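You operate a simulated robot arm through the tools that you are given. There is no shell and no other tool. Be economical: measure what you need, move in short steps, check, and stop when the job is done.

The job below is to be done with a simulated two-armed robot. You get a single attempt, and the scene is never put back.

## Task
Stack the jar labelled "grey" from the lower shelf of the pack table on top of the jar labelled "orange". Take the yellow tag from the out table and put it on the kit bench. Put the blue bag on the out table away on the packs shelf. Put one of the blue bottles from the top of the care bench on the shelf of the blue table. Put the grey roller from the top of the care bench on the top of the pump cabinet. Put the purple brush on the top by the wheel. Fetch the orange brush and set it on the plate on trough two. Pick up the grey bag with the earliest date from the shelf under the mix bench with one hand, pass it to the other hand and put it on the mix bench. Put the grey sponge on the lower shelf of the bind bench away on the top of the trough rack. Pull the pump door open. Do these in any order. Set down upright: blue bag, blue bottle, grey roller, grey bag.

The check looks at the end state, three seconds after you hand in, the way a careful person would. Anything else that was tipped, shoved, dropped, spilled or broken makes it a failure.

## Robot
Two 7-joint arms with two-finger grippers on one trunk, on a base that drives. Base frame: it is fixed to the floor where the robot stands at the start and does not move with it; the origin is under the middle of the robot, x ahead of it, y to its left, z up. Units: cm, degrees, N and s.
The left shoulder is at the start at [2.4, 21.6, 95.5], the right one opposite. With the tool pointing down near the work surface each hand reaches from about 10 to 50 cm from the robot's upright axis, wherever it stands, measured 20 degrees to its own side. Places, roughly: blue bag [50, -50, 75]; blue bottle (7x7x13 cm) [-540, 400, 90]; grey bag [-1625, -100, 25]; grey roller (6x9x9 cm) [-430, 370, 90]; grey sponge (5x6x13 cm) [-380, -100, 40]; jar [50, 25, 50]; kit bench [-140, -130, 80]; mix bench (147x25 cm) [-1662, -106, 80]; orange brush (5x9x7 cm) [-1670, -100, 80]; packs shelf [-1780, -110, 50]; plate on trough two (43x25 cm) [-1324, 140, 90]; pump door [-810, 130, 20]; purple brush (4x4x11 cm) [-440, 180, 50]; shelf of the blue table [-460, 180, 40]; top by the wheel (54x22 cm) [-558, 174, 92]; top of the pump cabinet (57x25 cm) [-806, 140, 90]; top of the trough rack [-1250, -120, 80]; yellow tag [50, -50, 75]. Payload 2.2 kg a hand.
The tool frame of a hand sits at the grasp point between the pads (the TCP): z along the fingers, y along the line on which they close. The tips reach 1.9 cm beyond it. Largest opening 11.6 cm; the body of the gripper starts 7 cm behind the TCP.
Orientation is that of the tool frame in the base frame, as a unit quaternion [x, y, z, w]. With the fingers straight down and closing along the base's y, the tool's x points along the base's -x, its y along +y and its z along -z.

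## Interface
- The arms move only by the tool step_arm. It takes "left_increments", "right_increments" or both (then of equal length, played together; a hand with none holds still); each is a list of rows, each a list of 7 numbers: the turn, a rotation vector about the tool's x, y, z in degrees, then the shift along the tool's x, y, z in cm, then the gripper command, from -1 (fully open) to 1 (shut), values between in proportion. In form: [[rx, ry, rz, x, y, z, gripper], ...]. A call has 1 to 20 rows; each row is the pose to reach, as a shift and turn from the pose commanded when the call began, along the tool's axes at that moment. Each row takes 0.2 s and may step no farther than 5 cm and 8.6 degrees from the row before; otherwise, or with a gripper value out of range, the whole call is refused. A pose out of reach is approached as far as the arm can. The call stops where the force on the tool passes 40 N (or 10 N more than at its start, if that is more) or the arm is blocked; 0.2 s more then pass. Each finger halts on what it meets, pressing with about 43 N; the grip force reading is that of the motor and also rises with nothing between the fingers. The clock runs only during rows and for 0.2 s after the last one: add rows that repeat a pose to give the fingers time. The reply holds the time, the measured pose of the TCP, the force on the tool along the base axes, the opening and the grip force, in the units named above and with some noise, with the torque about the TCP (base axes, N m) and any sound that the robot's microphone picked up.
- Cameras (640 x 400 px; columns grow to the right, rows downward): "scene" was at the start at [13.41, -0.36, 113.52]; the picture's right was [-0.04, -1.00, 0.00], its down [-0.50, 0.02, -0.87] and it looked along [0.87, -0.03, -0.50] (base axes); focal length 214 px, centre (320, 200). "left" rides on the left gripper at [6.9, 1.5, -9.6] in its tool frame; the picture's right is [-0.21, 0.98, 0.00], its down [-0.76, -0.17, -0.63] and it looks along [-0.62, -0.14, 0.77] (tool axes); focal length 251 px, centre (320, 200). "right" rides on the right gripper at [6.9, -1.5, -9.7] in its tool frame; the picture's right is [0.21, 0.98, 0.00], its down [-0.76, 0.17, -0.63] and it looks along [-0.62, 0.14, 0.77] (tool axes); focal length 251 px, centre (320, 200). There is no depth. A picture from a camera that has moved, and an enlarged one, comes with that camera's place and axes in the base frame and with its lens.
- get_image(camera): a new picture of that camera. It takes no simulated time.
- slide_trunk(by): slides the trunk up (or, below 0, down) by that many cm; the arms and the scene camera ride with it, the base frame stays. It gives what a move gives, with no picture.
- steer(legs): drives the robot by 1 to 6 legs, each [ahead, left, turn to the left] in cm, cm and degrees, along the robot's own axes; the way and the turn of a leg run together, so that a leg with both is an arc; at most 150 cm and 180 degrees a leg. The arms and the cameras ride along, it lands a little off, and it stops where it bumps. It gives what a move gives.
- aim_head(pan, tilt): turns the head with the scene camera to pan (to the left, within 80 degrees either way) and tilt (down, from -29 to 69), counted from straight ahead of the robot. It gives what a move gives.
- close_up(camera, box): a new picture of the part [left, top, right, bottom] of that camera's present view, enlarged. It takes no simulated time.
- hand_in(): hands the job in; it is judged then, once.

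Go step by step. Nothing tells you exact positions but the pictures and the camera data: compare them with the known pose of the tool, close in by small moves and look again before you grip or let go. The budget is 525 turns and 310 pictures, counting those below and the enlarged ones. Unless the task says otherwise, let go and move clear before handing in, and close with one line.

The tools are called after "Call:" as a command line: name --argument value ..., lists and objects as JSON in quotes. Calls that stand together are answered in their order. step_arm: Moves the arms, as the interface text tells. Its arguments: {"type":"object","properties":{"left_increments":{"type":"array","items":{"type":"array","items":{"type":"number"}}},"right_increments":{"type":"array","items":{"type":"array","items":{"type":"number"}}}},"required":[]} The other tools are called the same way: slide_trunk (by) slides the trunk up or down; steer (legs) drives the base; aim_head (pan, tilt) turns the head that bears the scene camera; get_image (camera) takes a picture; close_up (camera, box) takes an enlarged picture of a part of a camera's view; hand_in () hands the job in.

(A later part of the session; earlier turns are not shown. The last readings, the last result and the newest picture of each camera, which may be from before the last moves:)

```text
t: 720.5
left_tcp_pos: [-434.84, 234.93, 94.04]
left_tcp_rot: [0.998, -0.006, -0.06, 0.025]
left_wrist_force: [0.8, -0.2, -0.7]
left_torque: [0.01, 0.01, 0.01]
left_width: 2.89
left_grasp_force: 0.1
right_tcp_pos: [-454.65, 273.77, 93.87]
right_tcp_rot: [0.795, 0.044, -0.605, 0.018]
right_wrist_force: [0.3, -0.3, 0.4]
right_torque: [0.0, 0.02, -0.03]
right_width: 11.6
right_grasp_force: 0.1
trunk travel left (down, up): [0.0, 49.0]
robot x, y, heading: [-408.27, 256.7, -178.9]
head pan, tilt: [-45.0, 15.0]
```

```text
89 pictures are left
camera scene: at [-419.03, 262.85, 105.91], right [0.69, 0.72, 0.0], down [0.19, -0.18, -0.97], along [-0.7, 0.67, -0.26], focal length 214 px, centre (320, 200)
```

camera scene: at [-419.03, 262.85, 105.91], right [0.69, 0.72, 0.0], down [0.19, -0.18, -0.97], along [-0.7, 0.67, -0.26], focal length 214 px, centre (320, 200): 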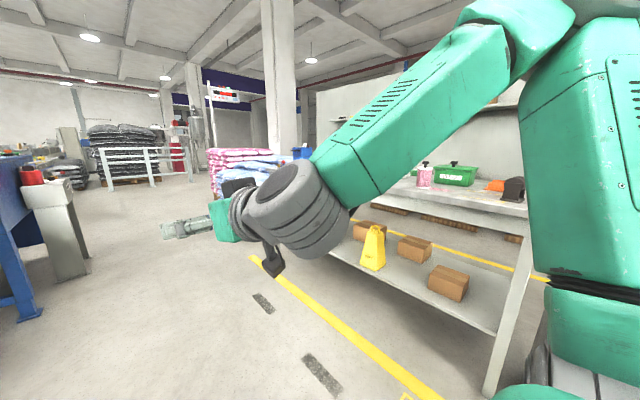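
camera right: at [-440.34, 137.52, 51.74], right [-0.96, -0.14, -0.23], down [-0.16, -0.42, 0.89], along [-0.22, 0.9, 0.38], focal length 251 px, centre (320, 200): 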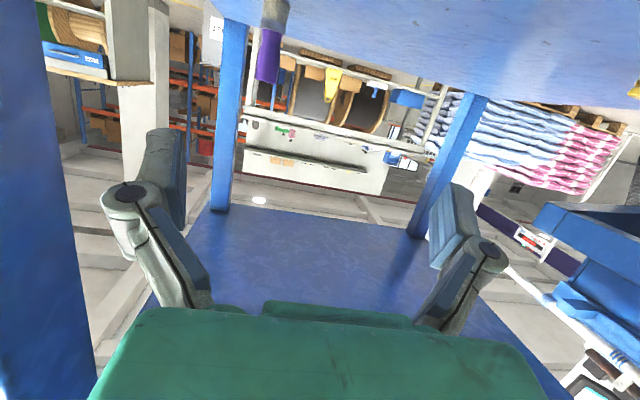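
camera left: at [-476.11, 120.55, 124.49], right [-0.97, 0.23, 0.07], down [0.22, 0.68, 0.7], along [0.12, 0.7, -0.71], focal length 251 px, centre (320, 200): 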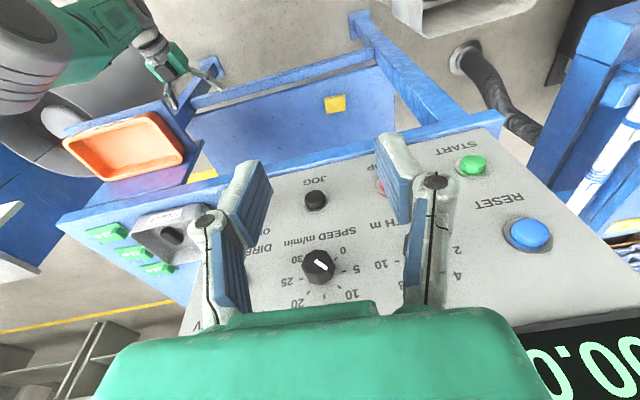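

The care bench is here on the right. I'll drive 70 cm further, turn to face it and look at what stands on top.

Call:
steer --legs '[[70, 0, 0], [0, 0, -91]]'

Call:
aim_head --pan 0 --tilt 18

Call:
get_image --camera "scene"

```text
t: 728.3
left_tcp_pos: [-496.68, 283.43, 93.99]
left_tcp_rot: [-0.677, 0.733, 0.058, 0.028]
left_wrist_force: [-0.1, 0.3, 0.5]
left_torque: [-0.02, -0.02, 0.01]
left_width: 2.91
left_grasp_force: 0.0
right_tcp_pos: [-456.72, 300.61, 93.93]
right_tcp_rot: [0.575, -0.551, -0.426, -0.43]
right_wrist_force: [0.5, -0.9, 0.8]
right_torque: [0.04, -0.01, -0.01]
right_width: 11.6
right_grasp_force: 0.1
trunk travel left (down, up): [0.0, 49.0]
robot x, y, heading: [-477.15, 255.42, 87.5]
head pan, tilt: [-45.0, 15.0]
```

```text
t: 729.4
left_tcp_pos: [-496.59, 283.45, 94.11]
left_tcp_rot: [-0.677, 0.733, 0.059, 0.028]
left_wrist_force: [-0.7, 0.3, -0.3]
left_torque: [-0.02, -0.01, 0.0]
left_width: 2.89
left_grasp_force: 0.1
right_tcp_pos: [-456.71, 300.49, 94.08]
right_tcp_rot: [0.574, -0.551, -0.426, -0.43]
right_wrist_force: [0.0, -0.3, -0.6]
right_torque: [-0.01, -0.01, 0.01]
right_width: 11.57
right_grasp_force: 0.0
trunk travel left (down, up): [0.0, 49.0]
robot x, y, heading: [-476.54, 255.68, 87.2]
head pan, tilt: [0.0, 18.0]
```

```text
88 pictures are left
camera scene: at [-476.2, 268.84, 105.41], right [1.0, -0.05, 0.0], down [-0.01, -0.31, -0.95], along [0.05, 0.95, -0.31], focal length 214 px, centre (320, 200)
```

scene: 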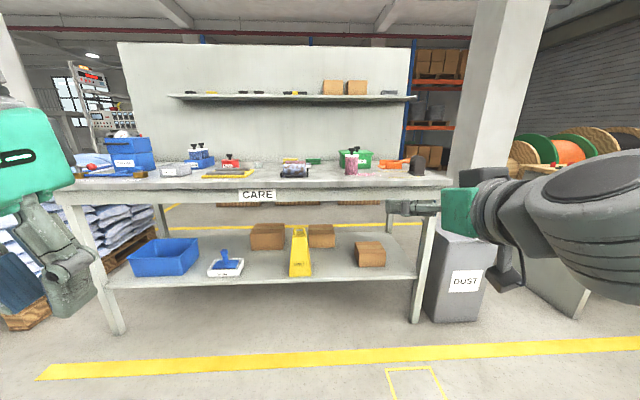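

Call:
close_up --camera "scene" --box '[50, 120, 270, 210]'

Call:
close_up --camera "scene" --box '[250, 120, 470, 210]'

```text
2.91 times, centred on (160, 165) of scene
camera zoom: at [-476.2, 268.84, 105.41], right [1.0, -0.05, 0.0], down [-0.01, -0.31, -0.95], along [0.05, 0.95, -0.31], focal length 624 px, centre (786, 302)
```

zoom: 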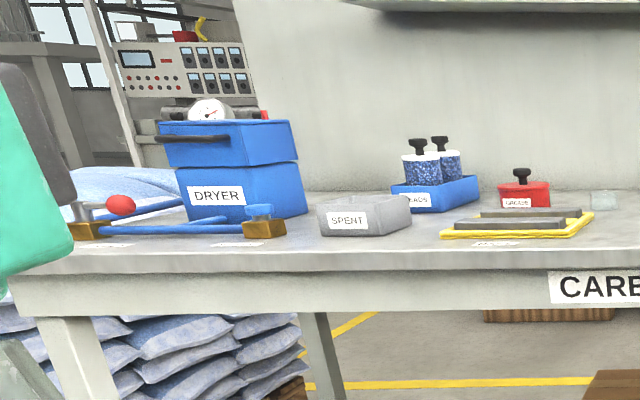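

```text
2.91 times, centred on (360, 165) of scene
camera zoom: at [-476.2, 268.84, 105.41], right [1.0, -0.05, 0.0], down [-0.01, -0.31, -0.95], along [0.05, 0.95, -0.31], focal length 624 px, centre (204, 302)
```

zoom: 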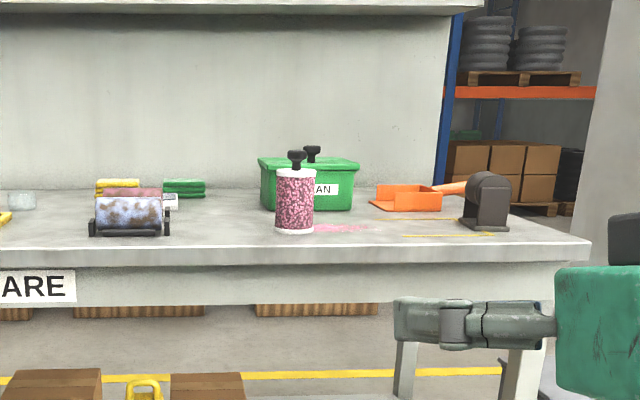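

The bench top is at z≈85. The two blue bottles are in the BEADS tray at about (−540, 391), and the dark grey roller is at the right end near (−424, 368). I'll point the right hand down, raise it and move in front of the roller.

Call:
step_arm --right_increments '[[0, 8, 0, -2, 0, -0.6, -1], [0, 16, 0, -4, 0, -1.2, -1], [0, 24, 0, -6, 0, -1.8, -1], [0, 32, 0, -8.5, 0, -2.4, -1], [0, 40, 0, -11, 0, -3, -1], [0, 48, 0, -13, 0, -3.6, -1], [0, 56, 0, -15, 0, -4.2, -1], [0, 64, 0, -17, 0, -4.9, -1], [0, 72, 0, -17.3, 0, -4.9, -1]]'

Call:
steer --legs '[[0, -34, 2.5], [45, 0, 0]]'

Call:
aim_head --pan -10 --tilt 25

Call:
get_image --camera "scene"

Call:
get_image --camera "right"

```text
t: 731.4
left_tcp_pos: [-496.84, 283.44, 94.06]
left_tcp_rot: [-0.677, 0.734, 0.058, 0.027]
left_wrist_force: [0.4, 0.9, -0.7]
left_torque: [0.02, -0.03, 0.0]
left_width: 2.91
left_grasp_force: 0.0
right_tcp_pos: [-457.2, 300.48, 112.06]
right_tcp_rot: [0.716, -0.698, -0.006, -0.024]
right_wrist_force: [-0.1, 0.1, 0.2]
right_torque: [-0.01, -0.04, 0.0]
right_width: 11.59
right_grasp_force: 0.0
trunk travel left (down, up): [0.0, 49.0]
robot x, y, heading: [-476.64, 255.61, 87.0]
head pan, tilt: [0.0, 18.0]
```

```text
t: 736.0
left_tcp_pos: [-464.35, 327.37, 94.09]
left_tcp_rot: [-0.698, 0.713, 0.059, 0.025]
left_wrist_force: [0.6, -0.2, -1.0]
left_torque: [-0.02, 0.03, -0.04]
left_width: 2.87
left_grasp_force: 0.1
right_tcp_pos: [-425.68, 346.83, 111.85]
right_tcp_rot: [0.735, -0.678, -0.007, -0.023]
right_wrist_force: [0.0, 0.2, 0.3]
right_torque: [-0.04, 0.03, -0.01]
right_width: 11.58
right_grasp_force: 0.1
trunk travel left (down, up): [0.0, 49.0]
robot x, y, heading: [-442.59, 300.74, 90.3]
head pan, tilt: [0.0, 18.0]
```

```text
t: 736.7
left_tcp_pos: [-464.37, 327.24, 94.06]
left_tcp_rot: [-0.698, 0.713, 0.061, 0.025]
left_wrist_force: [-0.3, -0.3, 0.7]
left_torque: [0.0, 0.02, -0.02]
left_width: 2.91
left_grasp_force: 0.1
right_tcp_pos: [-425.83, 346.71, 111.9]
right_tcp_rot: [0.736, -0.677, -0.009, -0.024]
right_wrist_force: [-0.2, 1.5, 0.0]
right_torque: [-0.04, -0.03, -0.01]
right_width: 11.61
right_grasp_force: 0.1
trunk travel left (down, up): [0.0, 49.0]
robot x, y, heading: [-443.07, 300.76, 90.4]
head pan, tilt: [-10.0, 25.0]
```

```text
85 pictures are left
camera scene: at [-441.74, 313.93, 104.28], right [0.99, -0.16, 0.0], down [-0.07, -0.42, -0.91], along [0.15, 0.89, -0.42], focal length 214 px, centre (320, 200)
```

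scene: 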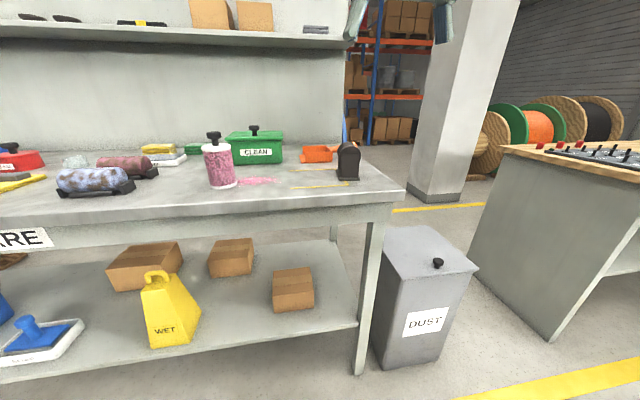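

```text
84 pictures are left
camera right: at [-424.01, 339.35, 121.43], right [-0.96, -0.29, -0.03], down [-0.24, 0.71, 0.66], along [-0.17, 0.64, -0.75], focal length 251 px, centre (320, 200)
```

right: 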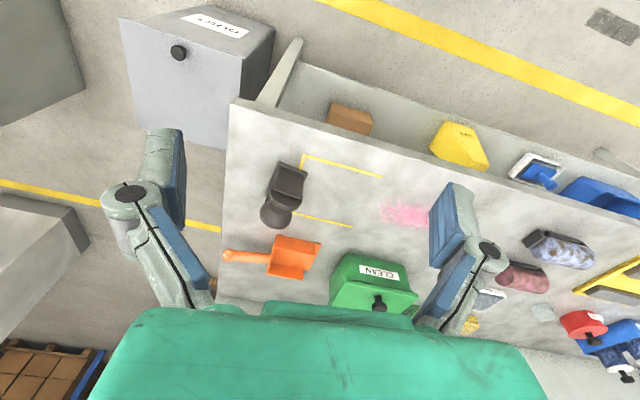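

Call:
close_up --camera "scene" --box '[280, 125, 400, 200]'

Call:
close_up --camera "right" --box '[220, 130, 380, 230]'

```text
5.33 times, centred on (340, 162) of scene
camera zoom: at [-441.74, 313.93, 104.28], right [0.99, -0.16, 0.0], down [-0.07, -0.42, -0.91], along [0.15, 0.89, -0.42], focal length 1144 px, centre (213, 400)
```

zoom: 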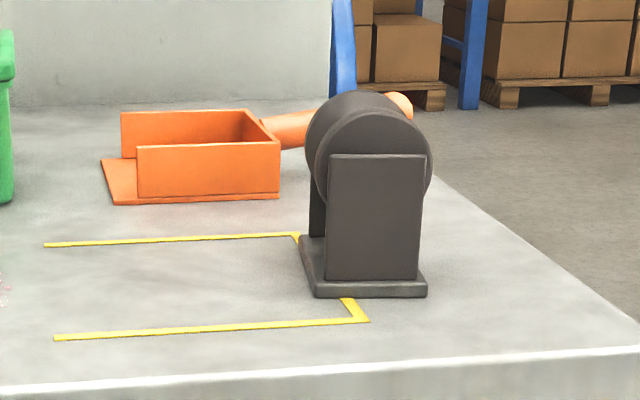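

```text
4.00 times, centred on (300, 180) of right
camera zoom: at [-424.01, 339.35, 121.43], right [-0.96, -0.29, -0.03], down [-0.24, 0.71, 0.66], along [-0.17, 0.64, -0.75], focal length 1006 px, centre (400, 280)
```

zoom: 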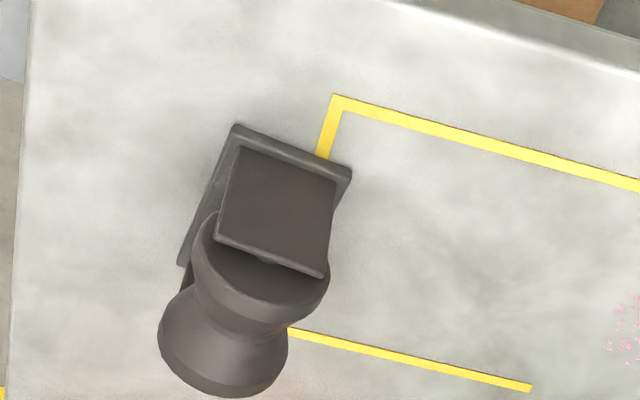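

The grey roller is a spool on a stand, centred at about (−425, 371), 6 cm across. I'll square the hand, drive 15 cm forward and come over it.

Call:
step_arm --right_increments '[[0, 0, 2.4, 0, 0, 0, -1], [0, 0, 4.8, 0, 0, 0, -1]]'

Call:
steer --legs '[[15, 0, 0]]'

Call:
step_arm --right_increments '[[0, 0, 0, -4, 0, 3, -0.5], [0, 0, 0, -8, 0, 6, -0.5], [0, 0, 0, -8, 0, 8, -0.5], [0, 0, 0, -8, 0, 8, -0.5]]'

Call:
get_image --camera "right"

```text
t: 737.3
left_tcp_pos: [-464.34, 327.3, 94.12]
left_tcp_rot: [-0.698, 0.713, 0.061, 0.026]
left_wrist_force: [0.4, -0.5, 0.1]
left_torque: [0.01, -0.02, -0.01]
left_width: 2.91
left_grasp_force: 0.1
right_tcp_pos: [-425.88, 346.65, 111.92]
right_tcp_rot: [-0.706, 0.708, 0.01, 0.024]
right_wrist_force: [-0.1, 0.6, -0.2]
right_torque: [0.02, -0.02, -0.01]
right_width: 11.62
right_grasp_force: 0.0
trunk travel left (down, up): [0.0, 49.0]
robot x, y, heading: [-442.86, 300.86, 90.4]
head pan, tilt: [-10.0, 25.0]
```

```text
t: 738.7
left_tcp_pos: [-464.37, 342.27, 94.12]
left_tcp_rot: [-0.697, 0.714, 0.06, 0.026]
left_wrist_force: [-0.1, 0.8, -1.1]
left_torque: [-0.01, 0.03, -0.01]
left_width: 2.91
left_grasp_force: 0.1
right_tcp_pos: [-425.76, 361.6, 111.82]
right_tcp_rot: [-0.705, 0.708, 0.009, 0.023]
right_wrist_force: [0.8, 0.4, 0.7]
right_torque: [-0.04, 0.0, -0.01]
right_width: 11.6
right_grasp_force: 0.1
trunk travel left (down, up): [0.0, 49.0]
robot x, y, heading: [-443.04, 315.61, 90.3]
head pan, tilt: [-10.0, 25.0]
```

```text
t: 739.7
left_tcp_pos: [-464.5, 342.14, 94.17]
left_tcp_rot: [-0.698, 0.713, 0.061, 0.026]
left_wrist_force: [0.0, -0.7, 0.3]
left_torque: [0.03, 0.0, 0.01]
left_width: 2.92
left_grasp_force: 0.0
right_tcp_pos: [-425.31, 369.54, 104.45]
right_tcp_rot: [-0.706, 0.708, 0.011, 0.024]
right_wrist_force: [-0.4, -0.3, -0.2]
right_torque: [0.01, 0.01, 0.0]
right_width: 8.68
right_grasp_force: 0.0
trunk travel left (down, up): [0.0, 49.0]
robot x, y, heading: [-443.67, 316.02, 90.2]
head pan, tilt: [-10.0, 25.0]
```

```text
81 pictures are left
camera right: at [-424.11, 362.2, 113.97], right [-0.98, -0.21, -0.03], down [-0.18, 0.73, 0.67], along [-0.12, 0.66, -0.75], focal length 251 px, centre (320, 200)
```

right: 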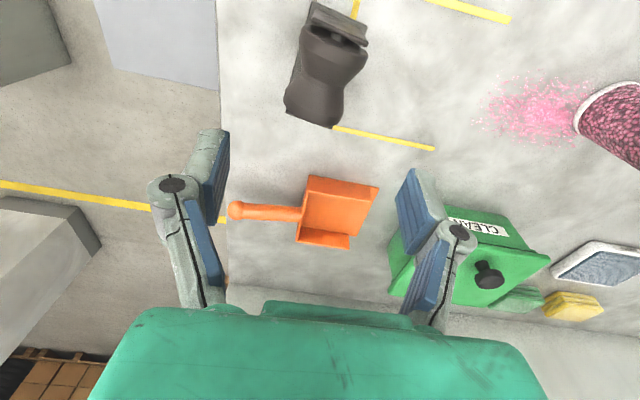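

The roller is centred at about (−425, 367). I'll shift back 2.5 cm and lower around it.

Call:
step_arm --right_increments '[[0, 0, 0, 1.3, 0, 4, -0.5], [0, 0, 0, 2.5, 0, 8, -0.5], [0, 0, 0, 2.5, 0, 11, -0.5], [0, 0, 0, 2.5, 0, 13.3, -0.5], [0, 0, 0, 2.5, 0, 13.3, -0.5]]'

Call:
get_image --camera "right"

```text
t: 740.9
left_tcp_pos: [-464.36, 342.12, 94.23]
left_tcp_rot: [-0.697, 0.713, 0.062, 0.026]
left_wrist_force: [0.0, 0.7, 0.3]
left_torque: [0.01, -0.01, -0.02]
left_width: 2.88
left_grasp_force: 0.1
right_tcp_pos: [-425.12, 367.97, 91.11]
right_tcp_rot: [-0.705, 0.709, 0.01, 0.024]
right_wrist_force: [-0.3, 0.0, -0.4]
right_torque: [0.0, 0.02, 0.02]
right_width: 8.7
right_grasp_force: 0.1
trunk travel left (down, up): [0.0, 49.0]
robot x, y, heading: [-443.14, 315.48, 90.3]
head pan, tilt: [-10.0, 25.0]
```

```text
80 pictures are left
camera right: at [-423.94, 360.55, 100.55], right [-0.98, -0.21, -0.03], down [-0.18, 0.73, 0.67], along [-0.12, 0.66, -0.75], focal length 251 px, centre (320, 200)
```

right: 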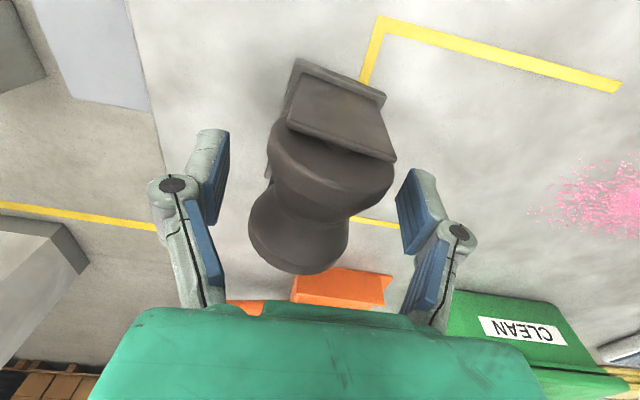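

Well placed. I'll close on the roller and lift.

Call:
step_arm --right_increments '[[0, 0, 0, 0, 0, 0, -0.2], [0, 0, 0, 0, 0, 0, 0.2], [0, 0, 0, 0, 0, 0, 0.7], [0, 0, 0, 0, 0, 0, 1], [0, 0, 0, 0, 0, 0, 1]]'

Call:
step_arm --right_increments '[[0, 0, 0, 0, 0, -2, 1], [0, 0, 0, 0, 0, -5, 1], [0, 0, 0, 0, 0, -9, 1], [0, 0, 0, 0, 0, -13, 1], [0, 0, 0, 0, 0, -16, 1]]'

Call:
get_image --camera "right"

```text
t: 742.1
left_tcp_pos: [-464.55, 342.04, 94.19]
left_tcp_rot: [-0.697, 0.714, 0.061, 0.026]
left_wrist_force: [0.2, -0.4, -0.3]
left_torque: [0.0, 0.0, 0.05]
left_width: 2.9
left_grasp_force: 0.0
right_tcp_pos: [-425.11, 368.04, 91.15]
right_tcp_rot: [-0.706, 0.708, 0.011, 0.024]
right_wrist_force: [-1.4, -1.0, 2.4]
right_torque: [-0.01, -0.09, -0.05]
right_width: 4.99
right_grasp_force: 43.1
trunk travel left (down, up): [0.0, 49.0]
robot x, y, heading: [-443.34, 315.75, 90.6]
head pan, tilt: [-10.0, 25.0]
```

```text
t: 743.3
left_tcp_pos: [-464.54, 342.07, 94.21]
left_tcp_rot: [-0.697, 0.714, 0.062, 0.026]
left_wrist_force: [0.0, 0.0, 0.3]
left_torque: [0.01, -0.01, -0.03]
left_width: 2.9
left_grasp_force: 0.0
right_tcp_pos: [-425.72, 367.06, 107.0]
right_tcp_rot: [-0.706, 0.708, 0.011, 0.024]
right_wrist_force: [0.0, 0.3, -2.9]
right_torque: [-0.03, 0.01, -0.01]
right_width: 5.01
right_grasp_force: 42.8
trunk travel left (down, up): [0.0, 49.0]
robot x, y, heading: [-442.87, 316.11, 90.6]
head pan, tilt: [-10.0, 25.0]
```

```text
79 pictures are left
camera right: at [-424.58, 359.6, 116.44], right [-0.98, -0.21, -0.03], down [-0.18, 0.73, 0.67], along [-0.12, 0.66, -0.75], focal length 251 px, centre (320, 200)
```

right: 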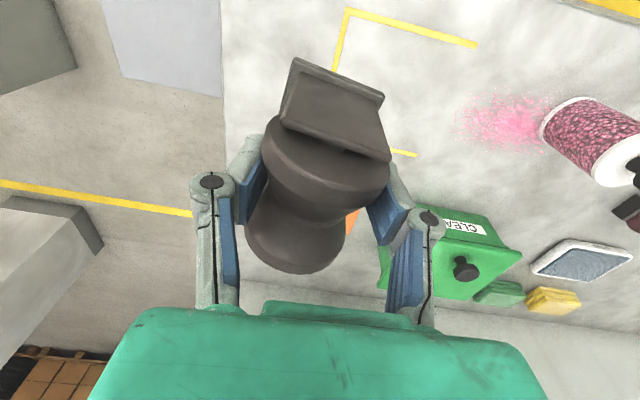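

The roller is held level. Next the blue bottle with the left hand: I'll back off, shift 77 cm left and look.

Call:
steer --legs '[[-35, 0, 0], [0, 77, 0], [15, 0, 0]]'

Call:
step_arm --left_increments '[[0, 0, 0, -2, 0, -3, -1], [0, 0, 0, -4, 0, -6, -1], [0, 0, 0, -6, 0, -9, -1], [0, 0, 0, -8, 0, -11, -1], [0, 0, 0, -8, 0, -11, -1], [0, 0, 0, -8, 0, -11, -1], [0, 0, 0, -8, 0, -11, -1], [0, 0, 0, -8, 0, -11, -1], [0, 0, 0, -8, 0, -11, -1], [0, 0, 0, -8, 0, -11, -1], [0, 0, 0, -8, 0, -11, -1], [0, 0, 0, -8, 0, -11, -1]]'

Call:
aim_head --pan 15 --tilt 22

Call:
get_image --camera "scene"

```text
t: 750.3
left_tcp_pos: [-541.93, 319.99, 94.14]
left_tcp_rot: [-0.702, 0.709, 0.06, 0.026]
left_wrist_force: [-0.1, -0.1, 0.2]
left_torque: [0.0, 0.01, -0.01]
left_width: 2.9
left_grasp_force: 0.0
right_tcp_pos: [-503.54, 345.61, 106.88]
right_tcp_rot: [0.71, -0.704, -0.009, -0.023]
right_wrist_force: [-0.4, 1.3, -3.3]
right_torque: [-0.08, -0.03, -0.02]
right_width: 5.0
right_grasp_force: 42.8
trunk travel left (down, up): [0.0, 49.0]
robot x, y, heading: [-520.06, 294.09, 91.0]
head pan, tilt: [-10.0, 25.0]
```

```text
t: 752.9
left_tcp_pos: [-541.35, 326.24, 106.23]
left_tcp_rot: [-0.702, 0.709, 0.062, 0.027]
left_wrist_force: [-0.5, -0.8, -0.1]
left_torque: [0.0, -0.01, 0.02]
left_width: 11.64
left_grasp_force: 0.0
right_tcp_pos: [-503.66, 345.23, 107.01]
right_tcp_rot: [0.71, -0.703, -0.01, -0.025]
right_wrist_force: [0.3, -0.6, -3.5]
right_torque: [-0.03, 0.01, 0.0]
right_width: 5.0
right_grasp_force: 43.7
trunk travel left (down, up): [0.0, 49.0]
robot x, y, heading: [-520.7, 293.62, 90.8]
head pan, tilt: [-10.0, 25.0]
```

```text
t: 753.8
left_tcp_pos: [-541.44, 326.36, 106.29]
left_tcp_rot: [-0.701, 0.71, 0.061, 0.027]
left_wrist_force: [-0.3, 0.3, 0.1]
left_torque: [-0.01, 0.01, 0.02]
left_width: 11.58
left_grasp_force: 0.1
right_tcp_pos: [-503.65, 345.12, 106.98]
right_tcp_rot: [0.71, -0.704, -0.009, -0.025]
right_wrist_force: [-0.2, -0.2, -3.4]
right_torque: [0.0, 0.0, 0.0]
right_width: 4.98
right_grasp_force: 42.9
trunk travel left (down, up): [0.0, 49.0]
robot x, y, heading: [-520.46, 293.36, 91.3]
head pan, tilt: [15.0, 22.0]
```

```text
78 pictures are left
camera scene: at [-523.04, 306.75, 104.74], right [0.96, 0.28, 0.0], down [0.1, -0.36, -0.93], along [-0.26, 0.89, -0.38], focal length 214 px, centre (320, 200)
```

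scene: 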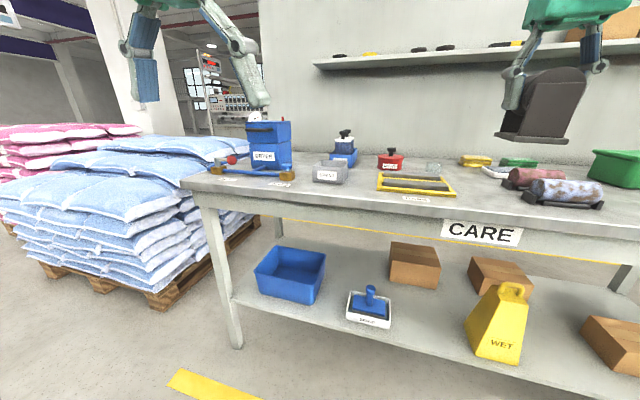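

Call:
close_up --camera "scene" --box '[290, 115, 450, 215]'

```text
4.00 times, centred on (370, 165) of scene
camera zoom: at [-523.04, 306.75, 104.74], right [0.96, 0.28, 0.0], down [0.1, -0.36, -0.93], along [-0.26, 0.89, -0.38], focal length 858 px, centre (120, 340)
```

zoom: 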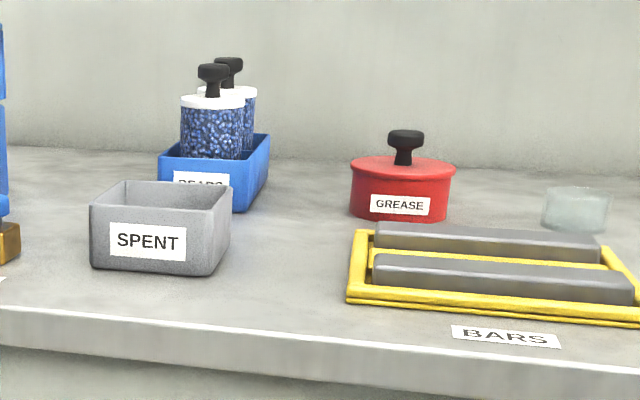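

The front blue bottle stands in the BEADS tray at about (−538, 390), with its lid at z≈94.5, behind the SPENT tray. I'll drive 26 cm in and bring the left hand tilted 40° to a pre-grasp above and in front of it.

Call:
steer --legs '[[26, 0, -1]]'

Call:
step_arm --left_increments '[[0, -6, 0, -4, 0, 0, -0.5], [0, -12, 0, -8, 0, 0.5, -0.5], [0, -18, 0, -12, 0, 1, -0.5], [0, -24, 0, -16, 0, 1.5, -0.5], [0, -30, 0, -20, 0, 2, -0.5], [0, -34, 0, -24, 0, 2.5, -0.5], [0, -34, 0, -27, 0, 3, -0.5], [0, -34, 0, -27, 0, 3, -0.5]]'

Call:
get_image --camera "left"

```text
t: 755.7
left_tcp_pos: [-541.23, 352.77, 106.13]
left_tcp_rot: [-0.696, 0.715, 0.061, 0.027]
left_wrist_force: [-0.2, 0.6, -0.9]
left_torque: [-0.03, 0.0, 0.0]
left_width: 11.58
left_grasp_force: 0.0
right_tcp_pos: [-503.27, 370.97, 106.98]
right_tcp_rot: [-0.704, 0.709, 0.009, 0.024]
right_wrist_force: [0.7, 1.3, -3.0]
right_torque: [-0.06, 0.01, -0.03]
right_width: 4.99
right_grasp_force: 43.1
trunk travel left (down, up): [0.0, 49.0]
robot x, y, heading: [-520.49, 319.97, 90.2]
head pan, tilt: [15.0, 22.0]
```

```text
t: 757.5
left_tcp_pos: [-540.58, 379.13, 106.88]
left_tcp_rot: [-0.647, 0.676, 0.264, 0.236]
left_wrist_force: [-0.1, 0.2, 0.4]
left_torque: [0.0, -0.01, -0.02]
left_width: 8.68
left_grasp_force: 0.0
right_tcp_pos: [-503.22, 370.4, 107.16]
right_tcp_rot: [-0.705, 0.709, 0.01, 0.026]
right_wrist_force: [-0.1, 0.1, -1.7]
right_torque: [-0.02, 0.01, 0.01]
right_width: 4.98
right_grasp_force: 43.2
trunk travel left (down, up): [0.0, 49.0]
robot x, y, heading: [-520.21, 319.59, 90.1]
head pan, tilt: [15.0, 22.0]
```

```text
76 pictures are left
camera left: at [-542.36, 367.45, 109.59], right [-0.96, 0.18, 0.19], down [0.22, 0.14, 0.96], along [0.15, 0.97, -0.18], focal length 251 px, centre (320, 200)
```

left: 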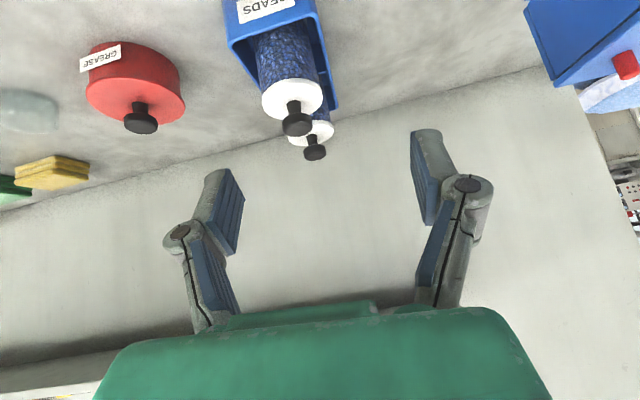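

The bottle's lid centre is at (−538.2, 389.5, 95). I'll align and advance along the fingers to just above the tray's wall.

Call:
step_arm --left_increments '[[0, 0, 0, 0.8, -1.2, 1, -0.64], [0, 0, 0, 1.5, -2.4, 3, -0.64], [0, 0, 0, 1.5, -2.4, 7, -0.64], [0, 0, 0, 1.5, -2.4, 11, -0.64], [0, 0, 0, 1.5, -2.4, 14, -0.64], [0, 0, 0, 1.5, -2.4, 14, -0.64]]'

Call:
get_image --camera "left"

```text
t: 758.9
left_tcp_pos: [-538.47, 387.56, 95.41]
left_tcp_rot: [-0.647, 0.676, 0.263, 0.235]
left_wrist_force: [0.0, 0.1, -0.8]
left_torque: [-0.01, 0.01, 0.01]
left_width: 9.5
left_grasp_force: 0.1
right_tcp_pos: [-503.1, 370.55, 107.13]
right_tcp_rot: [-0.705, 0.709, 0.012, 0.025]
right_wrist_force: [0.3, -0.1, -3.0]
right_torque: [-0.01, 0.04, 0.0]
right_width: 4.96
right_grasp_force: 42.4
trunk travel left (down, up): [0.0, 49.0]
robot x, y, heading: [-520.55, 319.47, 90.1]
head pan, tilt: [15.0, 22.0]
```

```text
75 pictures are left
camera left: at [-540.02, 375.86, 98.18], right [-0.96, 0.18, 0.19], down [0.22, 0.15, 0.96], along [0.15, 0.97, -0.18], focal length 251 px, centre (320, 200)
```

left: 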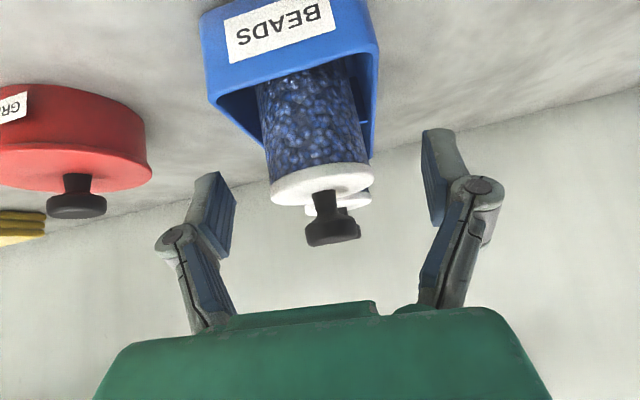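

Call:
step_arm --left_increments '[[0, 0, 0, -0.6, 0, 1.9, -0.64], [0, 0, 0, -1.2, 0, 3.75, -0.64], [0, 0, 0, -1.2, 0, 3.75, -0.64]]'

Call:
get_image --camera "left"

```text
t: 759.7
left_tcp_pos: [-538.32, 391.03, 93.35]
left_tcp_rot: [-0.647, 0.675, 0.264, 0.236]
left_wrist_force: [-0.9, -0.6, -1.1]
left_torque: [0.02, 0.01, -0.02]
left_width: 9.52
left_grasp_force: 0.1
right_tcp_pos: [-503.18, 370.5, 107.07]
right_tcp_rot: [-0.704, 0.709, 0.011, 0.025]
right_wrist_force: [1.0, 0.5, -3.1]
right_torque: [-0.03, 0.03, 0.01]
right_width: 4.95
right_grasp_force: 42.8
trunk travel left (down, up): [0.0, 49.0]
robot x, y, heading: [-520.9, 319.39, 90.1]
head pan, tilt: [15.0, 22.0]
```

```text
74 pictures are left
camera left: at [-540.09, 379.34, 96.11], right [-0.96, 0.18, 0.19], down [0.22, 0.15, 0.96], along [0.15, 0.97, -0.18], focal length 251 px, centre (320, 200)
```

left: 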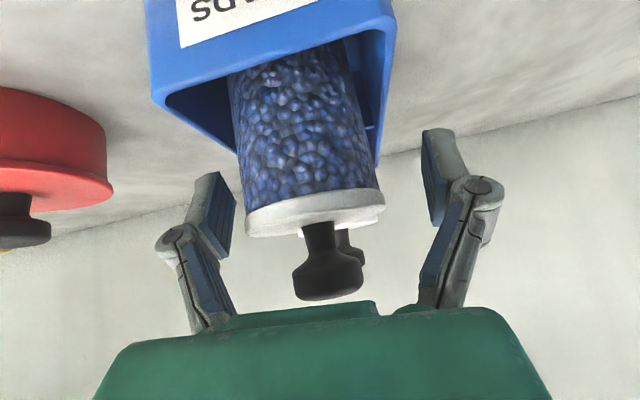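

Centred at the bottle's upper body. I'll close and lift straight up out of the tray.

Call:
step_arm --left_increments '[[0, 0, 0, 0, 0, 0, -0.4], [0, 0, 0, 0, 0, 0, 0], [0, 0, 0, 0, 0, 0, 0.6], [0, 0, 0, 0, 0, 0, 1], [0, 0, 0, 0, 0, 0, 1]]'

Call:
step_arm --left_increments '[[0, 0, 0, -1.3, 0, -1.5, 1], [0, 0, 0, -3.3, 0, -3.7, 1], [0, 0, 0, -5.3, 0, -6, 1], [0, 0, 0, -7.3, 0, -8.2, 1], [0, 0, 0, -7.3, 0, -8.2, 1]]'

Call:
get_image --camera "left"

```text
t: 760.9
left_tcp_pos: [-538.18, 391.0, 93.43]
left_tcp_rot: [-0.647, 0.675, 0.264, 0.236]
left_wrist_force: [1.7, 0.6, 3.2]
left_torque: [-0.03, -0.29, 0.0]
left_width: 6.03
left_grasp_force: 42.4
right_tcp_pos: [-503.11, 370.5, 107.06]
right_tcp_rot: [-0.704, 0.709, 0.011, 0.025]
right_wrist_force: [-0.4, -0.1, -4.4]
right_torque: [-0.01, 0.0, -0.01]
right_width: 4.97
right_grasp_force: 43.1
trunk travel left (down, up): [0.0, 49.0]
robot x, y, heading: [-520.66, 319.78, 90.5]
head pan, tilt: [15.0, 22.0]
```

```text
t: 762.1
left_tcp_pos: [-538.02, 390.92, 104.11]
left_tcp_rot: [-0.648, 0.675, 0.264, 0.235]
left_wrist_force: [0.1, -1.3, -2.0]
left_torque: [0.04, 0.02, 0.01]
left_width: 5.98
left_grasp_force: 42.8
right_tcp_pos: [-503.04, 370.67, 107.18]
right_tcp_rot: [-0.704, 0.709, 0.011, 0.025]
right_wrist_force: [0.4, -0.2, -3.3]
right_torque: [-0.03, 0.02, 0.0]
right_width: 4.97
right_grasp_force: 43.5
trunk travel left (down, up): [0.0, 49.0]
robot x, y, heading: [-520.49, 319.48, 90.1]
head pan, tilt: [15.0, 22.0]
```

```text
73 pictures are left
camera left: at [-539.78, 379.38, 106.88], right [-0.96, 0.18, 0.19], down [0.22, 0.15, 0.96], along [0.15, 0.97, -0.18], focal length 251 px, centre (320, 200)
```

left: 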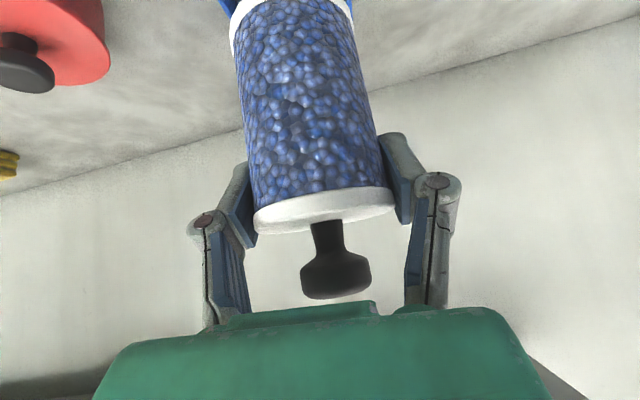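

The bottle is out. I'll back into the lane and turn around clockwise to face the back of the blue table.

Call:
steer --legs '[[-43, 0, 0], [0, 0, -120], [0, 0, -60.2]]'

Call:
aim_head --pan 25 --tilt 25

Call:
get_image --camera "scene"

```text
t: 772.5
left_tcp_pos: [-506.5, 202.85, 104.11]
left_tcp_rot: [0.69, 0.631, -0.242, 0.258]
left_wrist_force: [-0.1, 0.2, -2.6]
left_torque: [0.02, 0.0, -0.01]
left_width: 5.93
left_grasp_force: 43.0
right_tcp_pos: [-540.4, 224.76, 107.08]
right_tcp_rot: [0.725, 0.688, -0.026, 0.009]
right_wrist_force: [-0.4, -0.4, -3.7]
right_torque: [0.03, -0.04, -0.01]
right_width: 4.97
right_grasp_force: 42.4
trunk travel left (down, up): [0.0, 49.0]
robot x, y, heading: [-520.39, 274.66, -92.6]
head pan, tilt: [15.0, 22.0]
```

```text
t: 773.2
left_tcp_pos: [-506.49, 203.18, 104.47]
left_tcp_rot: [0.69, 0.632, -0.242, 0.259]
left_wrist_force: [-0.6, 0.0, -1.6]
left_torque: [-0.03, 0.01, -0.03]
left_width: 5.92
left_grasp_force: 43.0
right_tcp_pos: [-540.47, 225.23, 107.34]
right_tcp_rot: [0.726, 0.687, -0.028, 0.012]
right_wrist_force: [-0.2, -0.2, -3.2]
right_torque: [0.02, 0.01, 0.0]
right_width: 4.97
right_grasp_force: 42.8
trunk travel left (down, up): [0.0, 49.0]
robot x, y, heading: [-520.24, 274.7, -92.8]
head pan, tilt: [25.0, 25.0]
```

```text
72 pictures are left
camera scene: at [-517.15, 261.95, 104.25], right [-0.92, -0.38, 0.0], down [-0.16, 0.39, -0.9], along [0.35, -0.84, -0.43], focal length 214 px, centre (320, 200)
```

scene: 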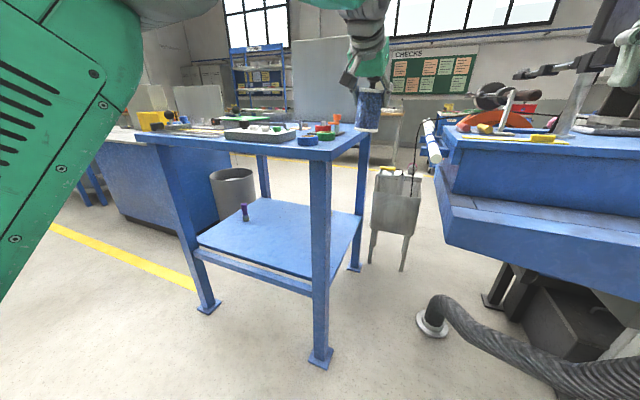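

From behind, the table's back edge is at y≈210 and x −496…−430. The purple brush is at (−437, 180) with free shelf space near x≈−462. I'll back up, shift left 41 cm and square up before lowering the bottle.

Call:
steer --legs '[[-22, 0, 2.7], [0, 41, 0]]'

Call:
step_arm --left_increments '[[0, 0, 0, 3, 0, 3, 1], [0, 0, 0, 6, 0, 6, 1], [0, 0, 0, 9, 0, 9.5, 1], [0, 0, 0, 12, 0, 13, 1], [0, 0, 0, 15, 0, 16.5, 1], [0, 0, 0, 18, 0, 20, 1], [0, 0, 0, 21, 0, 23, 1], [0, 0, 0, 24, 0, 26, 1], [0, 0, 0, 27, 0, 29, 1], [0, 0, 0, 29.5, 0, 32, 1], [0, 0, 0, 32, 0, 35, 1], [0, 0, 0, 32, 0, 35, 1], [0, 0, 0, 32, 0, 35, 1], [0, 0, 0, 32, 0, 35, 1], [0, 0, 0, 32, 0, 35, 1], [0, 0, 0, 32, 0, 35, 1], [0, 0, 0, 32, 0, 35, 1], [0, 0, 0, 32, 0, 35, 1]]'

Call:
get_image --camera "scene"

```text
t: 777.0
left_tcp_pos: [-462.46, 225.88, 104.48]
left_tcp_rot: [0.672, 0.649, -0.232, 0.269]
left_wrist_force: [-1.1, -0.5, -2.1]
left_torque: [-0.02, -0.04, 0.05]
left_width: 5.89
left_grasp_force: 43.1
right_tcp_pos: [-497.48, 245.85, 107.24]
right_tcp_rot: [0.707, 0.707, -0.024, 0.015]
right_wrist_force: [-1.4, -0.4, -3.1]
right_torque: [0.02, -0.1, 0.01]
right_width: 4.96
right_grasp_force: 42.7
trunk travel left (down, up): [0.0, 49.0]
robot x, y, heading: [-479.4, 296.83, -89.4]
head pan, tilt: [25.0, 25.0]
```

```text
t: 780.8
left_tcp_pos: [-459.12, 226.96, 57.45]
left_tcp_rot: [0.671, 0.65, -0.235, 0.268]
left_wrist_force: [-0.5, 0.1, -2.1]
left_torque: [-0.01, -0.03, 0.0]
left_width: 5.92
left_grasp_force: 42.9
right_tcp_pos: [-496.94, 246.23, 107.52]
right_tcp_rot: [0.706, 0.707, -0.026, 0.014]
right_wrist_force: [-0.4, 0.4, -1.8]
right_torque: [-0.01, 0.01, 0.01]
right_width: 4.96
right_grasp_force: 43.1
trunk travel left (down, up): [0.0, 49.0]
robot x, y, heading: [-479.66, 296.97, -89.0]
head pan, tilt: [25.0, 25.0]
```

```text
71 pictures are left
camera scene: at [-475.56, 283.94, 104.24], right [-0.9, -0.43, 0.0], down [-0.18, 0.39, -0.9], along [0.39, -0.81, -0.43], focal length 214 px, centre (320, 200)
```

scene: 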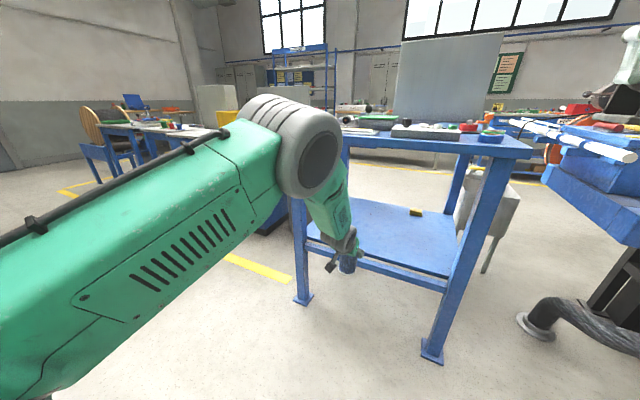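

The bottle hangs about 5 cm above shelf level behind the table. I'll drive forward 25 cm to bring it over the shelf.

Call:
steer --legs '[[25, 0, 0]]'

Call:
get_image --camera "left"

Call:
get_image --camera "scene"

```text
t: 782.6
left_tcp_pos: [-458.65, 202.67, 57.29]
left_tcp_rot: [0.673, 0.649, -0.236, 0.266]
left_wrist_force: [-0.3, 0.6, -1.9]
left_torque: [-0.04, -0.01, 0.0]
left_width: 5.94
left_grasp_force: 42.6
right_tcp_pos: [-496.52, 221.86, 107.39]
right_tcp_rot: [0.705, 0.708, -0.027, 0.015]
right_wrist_force: [-0.4, 0.1, -3.6]
right_torque: [0.06, -0.01, 0.02]
right_width: 4.96
right_grasp_force: 43.2
trunk travel left (down, up): [0.0, 49.0]
robot x, y, heading: [-478.94, 272.58, -89.0]
head pan, tilt: [25.0, 25.0]
```

```text
70 pictures are left
camera left: at [-457.26, 214.12, 60.0], right [0.97, -0.17, 0.19], down [-0.22, -0.14, 0.96], along [-0.14, -0.97, -0.18], focal length 251 px, centre (320, 200)
```

left: 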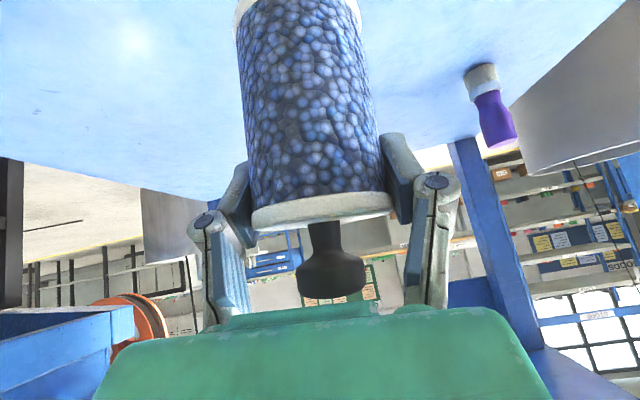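

```text
69 pictures are left
camera scene: at [-475.18, 259.54, 104.22], right [-0.9, -0.44, 0.0], down [-0.18, 0.39, -0.9], along [0.4, -0.81, -0.43], focal length 214 px, centre (320, 200)
```

scene: 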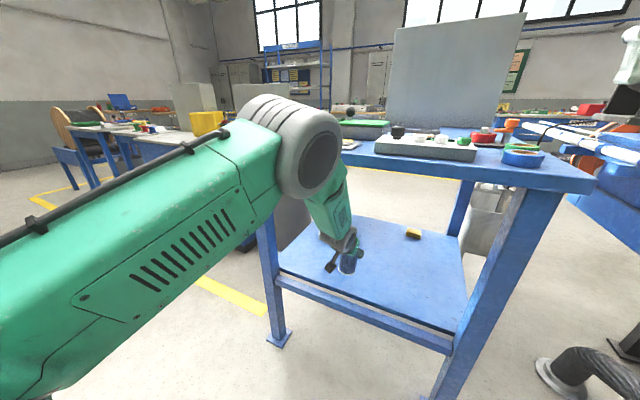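

Clear around. I'll lower the bottle to the shelf.

Call:
step_arm --left_increments '[[0, 0, 0, 0.66, 0, 0.75, 1], [0, 0, 0, 1.3, 0, 1.5, 1], [0, 0, 0, 2, 0, 2.2, 1], [0, 0, 0, 2.5, 0, 2.8, 1], [0, 0, 0, 2.5, 0, 2.8, 1]]'

Call:
step_arm --left_increments '[[0, 0, 0, 0.3, 0, 0.35, 1], [0, 0, 0, 0.5, 0, 0.6, 1], [0, 0, 0, 0.5, 0, 0.6, 1]]'

Call:
step_arm --left_increments '[[0, 0, 0, 0.3, 0, 0.35, 1], [0, 0, 0, 0.5, 0, 0.6, 1], [0, 0, 0, 0.5, 0, 0.6, 1]]'

```text
t: 783.8
left_tcp_pos: [-458.51, 203.08, 53.78]
left_tcp_rot: [0.672, 0.649, -0.236, 0.268]
left_wrist_force: [-0.3, 0.5, -3.3]
left_torque: [-0.02, 0.02, 0.0]
left_width: 5.91
left_grasp_force: 43.3
right_tcp_pos: [-496.58, 222.26, 107.61]
right_tcp_rot: [0.706, 0.708, -0.028, 0.016]
right_wrist_force: [0.4, 1.1, -2.3]
right_torque: [0.0, -0.01, -0.03]
right_width: 4.94
right_grasp_force: 42.7
trunk travel left (down, up): [0.0, 49.0]
robot x, y, heading: [-479.34, 272.81, -89.0]
head pan, tilt: [25.0, 25.0]
```

```text
t: 784.6
left_tcp_pos: [-458.36, 203.01, 53.06]
left_tcp_rot: [0.672, 0.649, -0.236, 0.268]
left_wrist_force: [0.1, 1.0, -2.7]
left_torque: [0.0, 0.02, -0.01]
left_width: 5.9
left_grasp_force: 42.6
right_tcp_pos: [-496.44, 222.31, 107.65]
right_tcp_rot: [0.706, 0.708, -0.028, 0.016]
right_wrist_force: [0.6, -0.5, -3.0]
right_torque: [0.02, 0.01, -0.02]
right_width: 4.98
right_grasp_force: 43.2
trunk travel left (down, up): [0.0, 49.0]
robot x, y, heading: [-479.31, 272.35, -89.1]
head pan, tilt: [25.0, 25.0]
```

```text
t: 785.4
left_tcp_pos: [-458.47, 202.84, 52.25]
left_tcp_rot: [0.671, 0.649, -0.238, 0.269]
left_wrist_force: [0.0, 0.0, -2.1]
left_torque: [0.01, 0.01, -0.01]
left_width: 5.94
left_grasp_force: 43.2
right_tcp_pos: [-496.59, 222.32, 107.77]
right_tcp_rot: [0.706, 0.707, -0.028, 0.016]
right_wrist_force: [0.3, -0.1, -3.3]
right_torque: [0.02, -0.04, 0.0]
right_width: 4.96
right_grasp_force: 42.9
trunk travel left (down, up): [0.0, 49.0]
robot x, y, heading: [-479.15, 272.37, -89.1]
head pan, tilt: [25.0, 25.0]
```

Call:
step_arm --left_increments '[[0, 0, 0, 0.3, 0, 0.35, 1], [0, 0, 0, 0.5, 0, 0.6, 1], [0, 0, 0, 0.5, 0, 0.6, 1]]'

Call:
step_arm --left_increments '[[0, 0, 0, 0.3, 0, 0.35, 1], [0, 0, 0, 0.5, 0, 0.6, 1], [0, 0, 0, 0.5, 0, 0.6, 1]]'

Call:
close_up --camera "scene" --box '[270, 180, 470, 305]'

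```text
t: 786.2
left_tcp_pos: [-458.4, 202.96, 51.56]
left_tcp_rot: [0.672, 0.648, -0.237, 0.269]
left_wrist_force: [-0.8, -0.8, -2.3]
left_torque: [0.01, -0.04, 0.0]
left_width: 5.93
left_grasp_force: 42.8
right_tcp_pos: [-496.6, 222.47, 107.66]
right_tcp_rot: [0.706, 0.708, -0.029, 0.017]
right_wrist_force: [0.3, -0.5, -2.4]
right_torque: [0.01, -0.02, -0.01]
right_width: 4.92
right_grasp_force: 43.2
trunk travel left (down, up): [0.0, 49.0]
robot x, y, heading: [-479.03, 272.39, -89.2]
head pan, tilt: [25.0, 25.0]
```

```text
t: 787.0
left_tcp_pos: [-458.32, 202.83, 50.74]
left_tcp_rot: [0.671, 0.649, -0.237, 0.268]
left_wrist_force: [-0.4, -0.5, -2.4]
left_torque: [-0.01, 0.01, 0.0]
left_width: 5.89
left_grasp_force: 42.7
right_tcp_pos: [-496.44, 222.4, 107.71]
right_tcp_rot: [0.706, 0.708, -0.028, 0.015]
right_wrist_force: [0.6, 0.6, -1.9]
right_torque: [0.04, -0.01, 0.02]
right_width: 4.92
right_grasp_force: 43.6
trunk travel left (down, up): [0.0, 49.0]
robot x, y, heading: [-478.86, 272.66, -89.3]
head pan, tilt: [25.0, 25.0]
```

```text
3.20 times, centred on (370, 242) of scene
camera zoom: at [-475.18, 259.63, 104.24], right [-0.9, -0.44, 0.0], down [-0.18, 0.39, -0.9], along [0.4, -0.81, -0.43], focal length 686 px, centre (160, 64)
```

zoom: 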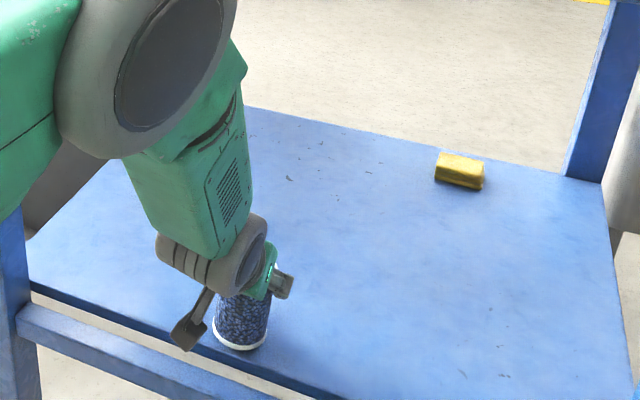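

The bottle is near the shelf's edge, so I'll drive 4 cm further in and then continue lowering.

Call:
steer --legs '[[4, 0, 0]]'

Call:
step_arm --left_increments '[[0, 0, 0, 0.3, 0, 0.35, 1], [0, 0, 0, 0.5, 0, 0.6, 1], [0, 0, 0, 0.5, 0, 0.6, 1]]'

Call:
step_arm --left_increments '[[0, 0, 0, 0.3, 0, 0.35, 1], [0, 0, 0, 0.5, 0, 0.6, 1], [0, 0, 0, 0.5, 0, 0.6, 1]]'

```text
t: 787.9
left_tcp_pos: [-458.42, 198.59, 50.62]
left_tcp_rot: [0.672, 0.65, -0.235, 0.267]
left_wrist_force: [0.2, -0.1, -2.7]
left_torque: [-0.01, -0.02, -0.01]
left_width: 5.92
left_grasp_force: 42.8
right_tcp_pos: [-496.64, 218.05, 107.59]
right_tcp_rot: [0.706, 0.707, -0.027, 0.015]
right_wrist_force: [0.1, -1.0, -3.3]
right_torque: [0.06, 0.01, -0.01]
right_width: 4.93
right_grasp_force: 42.8
trunk travel left (down, up): [0.0, 49.0]
robot x, y, heading: [-479.14, 268.5, -89.3]
head pan, tilt: [25.0, 25.0]
```

```text
t: 788.7
left_tcp_pos: [-458.34, 198.92, 50.2]
left_tcp_rot: [0.671, 0.648, -0.239, 0.27]
left_wrist_force: [-0.4, -0.6, -2.0]
left_torque: [-0.01, -0.04, 0.01]
left_width: 5.91
left_grasp_force: 42.9
right_tcp_pos: [-496.54, 218.63, 107.9]
right_tcp_rot: [0.707, 0.706, -0.03, 0.016]
right_wrist_force: [-0.2, 0.4, -3.6]
right_torque: [0.05, -0.01, -0.02]
right_width: 4.93
right_grasp_force: 42.8
trunk travel left (down, up): [0.0, 49.0]
robot x, y, heading: [-479.17, 268.61, -89.1]
head pan, tilt: [25.0, 25.0]
```

```text
t: 789.5
left_tcp_pos: [-458.28, 198.75, 49.92]
left_tcp_rot: [0.67, 0.647, -0.241, 0.273]
left_wrist_force: [4.7, 3.7, 28.2]
left_torque: [0.21, 0.35, -0.07]
left_width: 5.89
left_grasp_force: 43.0
right_tcp_pos: [-496.55, 219.01, 108.05]
right_tcp_rot: [0.706, 0.707, -0.03, 0.018]
right_wrist_force: [-0.4, -0.1, -2.6]
right_torque: [0.04, -0.03, 0.02]
right_width: 4.92
right_grasp_force: 43.1
trunk travel left (down, up): [0.0, 49.0]
robot x, y, heading: [-479.22, 268.1, -89.0]
head pan, tilt: [25.0, 25.0]
```

In contact. I'll open and withdraw along the fingers.

Call:
step_arm --left_increments '[[0, 0, 0, -0.1, 0, -0.1, 0.6], [0, 0, 0, -0.1, 0, -0.1, -0.2], [0, 0, 0, -0.1, 0, -0.1, -0.7], [0, 0, 0, -0.1, 0, -0.1, -0.7], [0, 0, 0, -0.1, 0, -3, -0.7], [0, 0, 0, -0.1, 0, -7, -0.7], [0, 0, 0, -0.1, 0, -10, -0.7]]'

Call:
get_image --camera "left"

```text
t: 791.1
left_tcp_pos: [-458.71, 205.53, 57.0]
left_tcp_rot: [0.672, 0.648, -0.239, 0.269]
left_wrist_force: [0.7, -0.8, -0.1]
left_torque: [0.01, -0.01, 0.0]
left_width: 9.84
left_grasp_force: 0.1
right_tcp_pos: [-496.47, 218.82, 107.86]
right_tcp_rot: [0.706, 0.707, -0.03, 0.017]
right_wrist_force: [0.1, 0.1, -3.0]
right_torque: [0.04, -0.02, -0.03]
right_width: 4.94
right_grasp_force: 43.1
trunk travel left (down, up): [0.0, 49.0]
robot x, y, heading: [-479.31, 268.33, -89.2]
head pan, tilt: [25.0, 25.0]
```

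```text
67 pictures are left
camera left: at [-457.16, 216.96, 59.68], right [0.97, -0.17, 0.2], down [-0.22, -0.13, 0.97], along [-0.14, -0.98, -0.17], focal length 251 px, centre (320, 200)
```

left: 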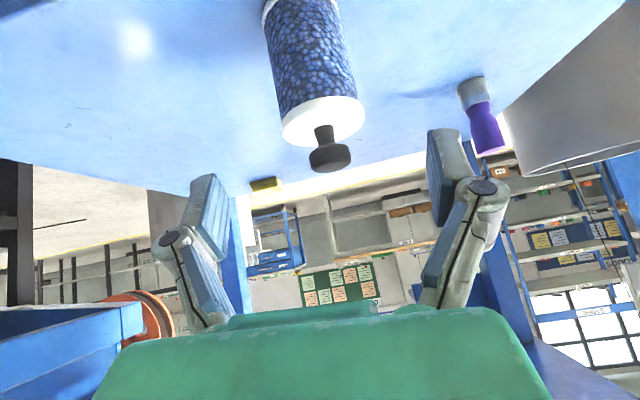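

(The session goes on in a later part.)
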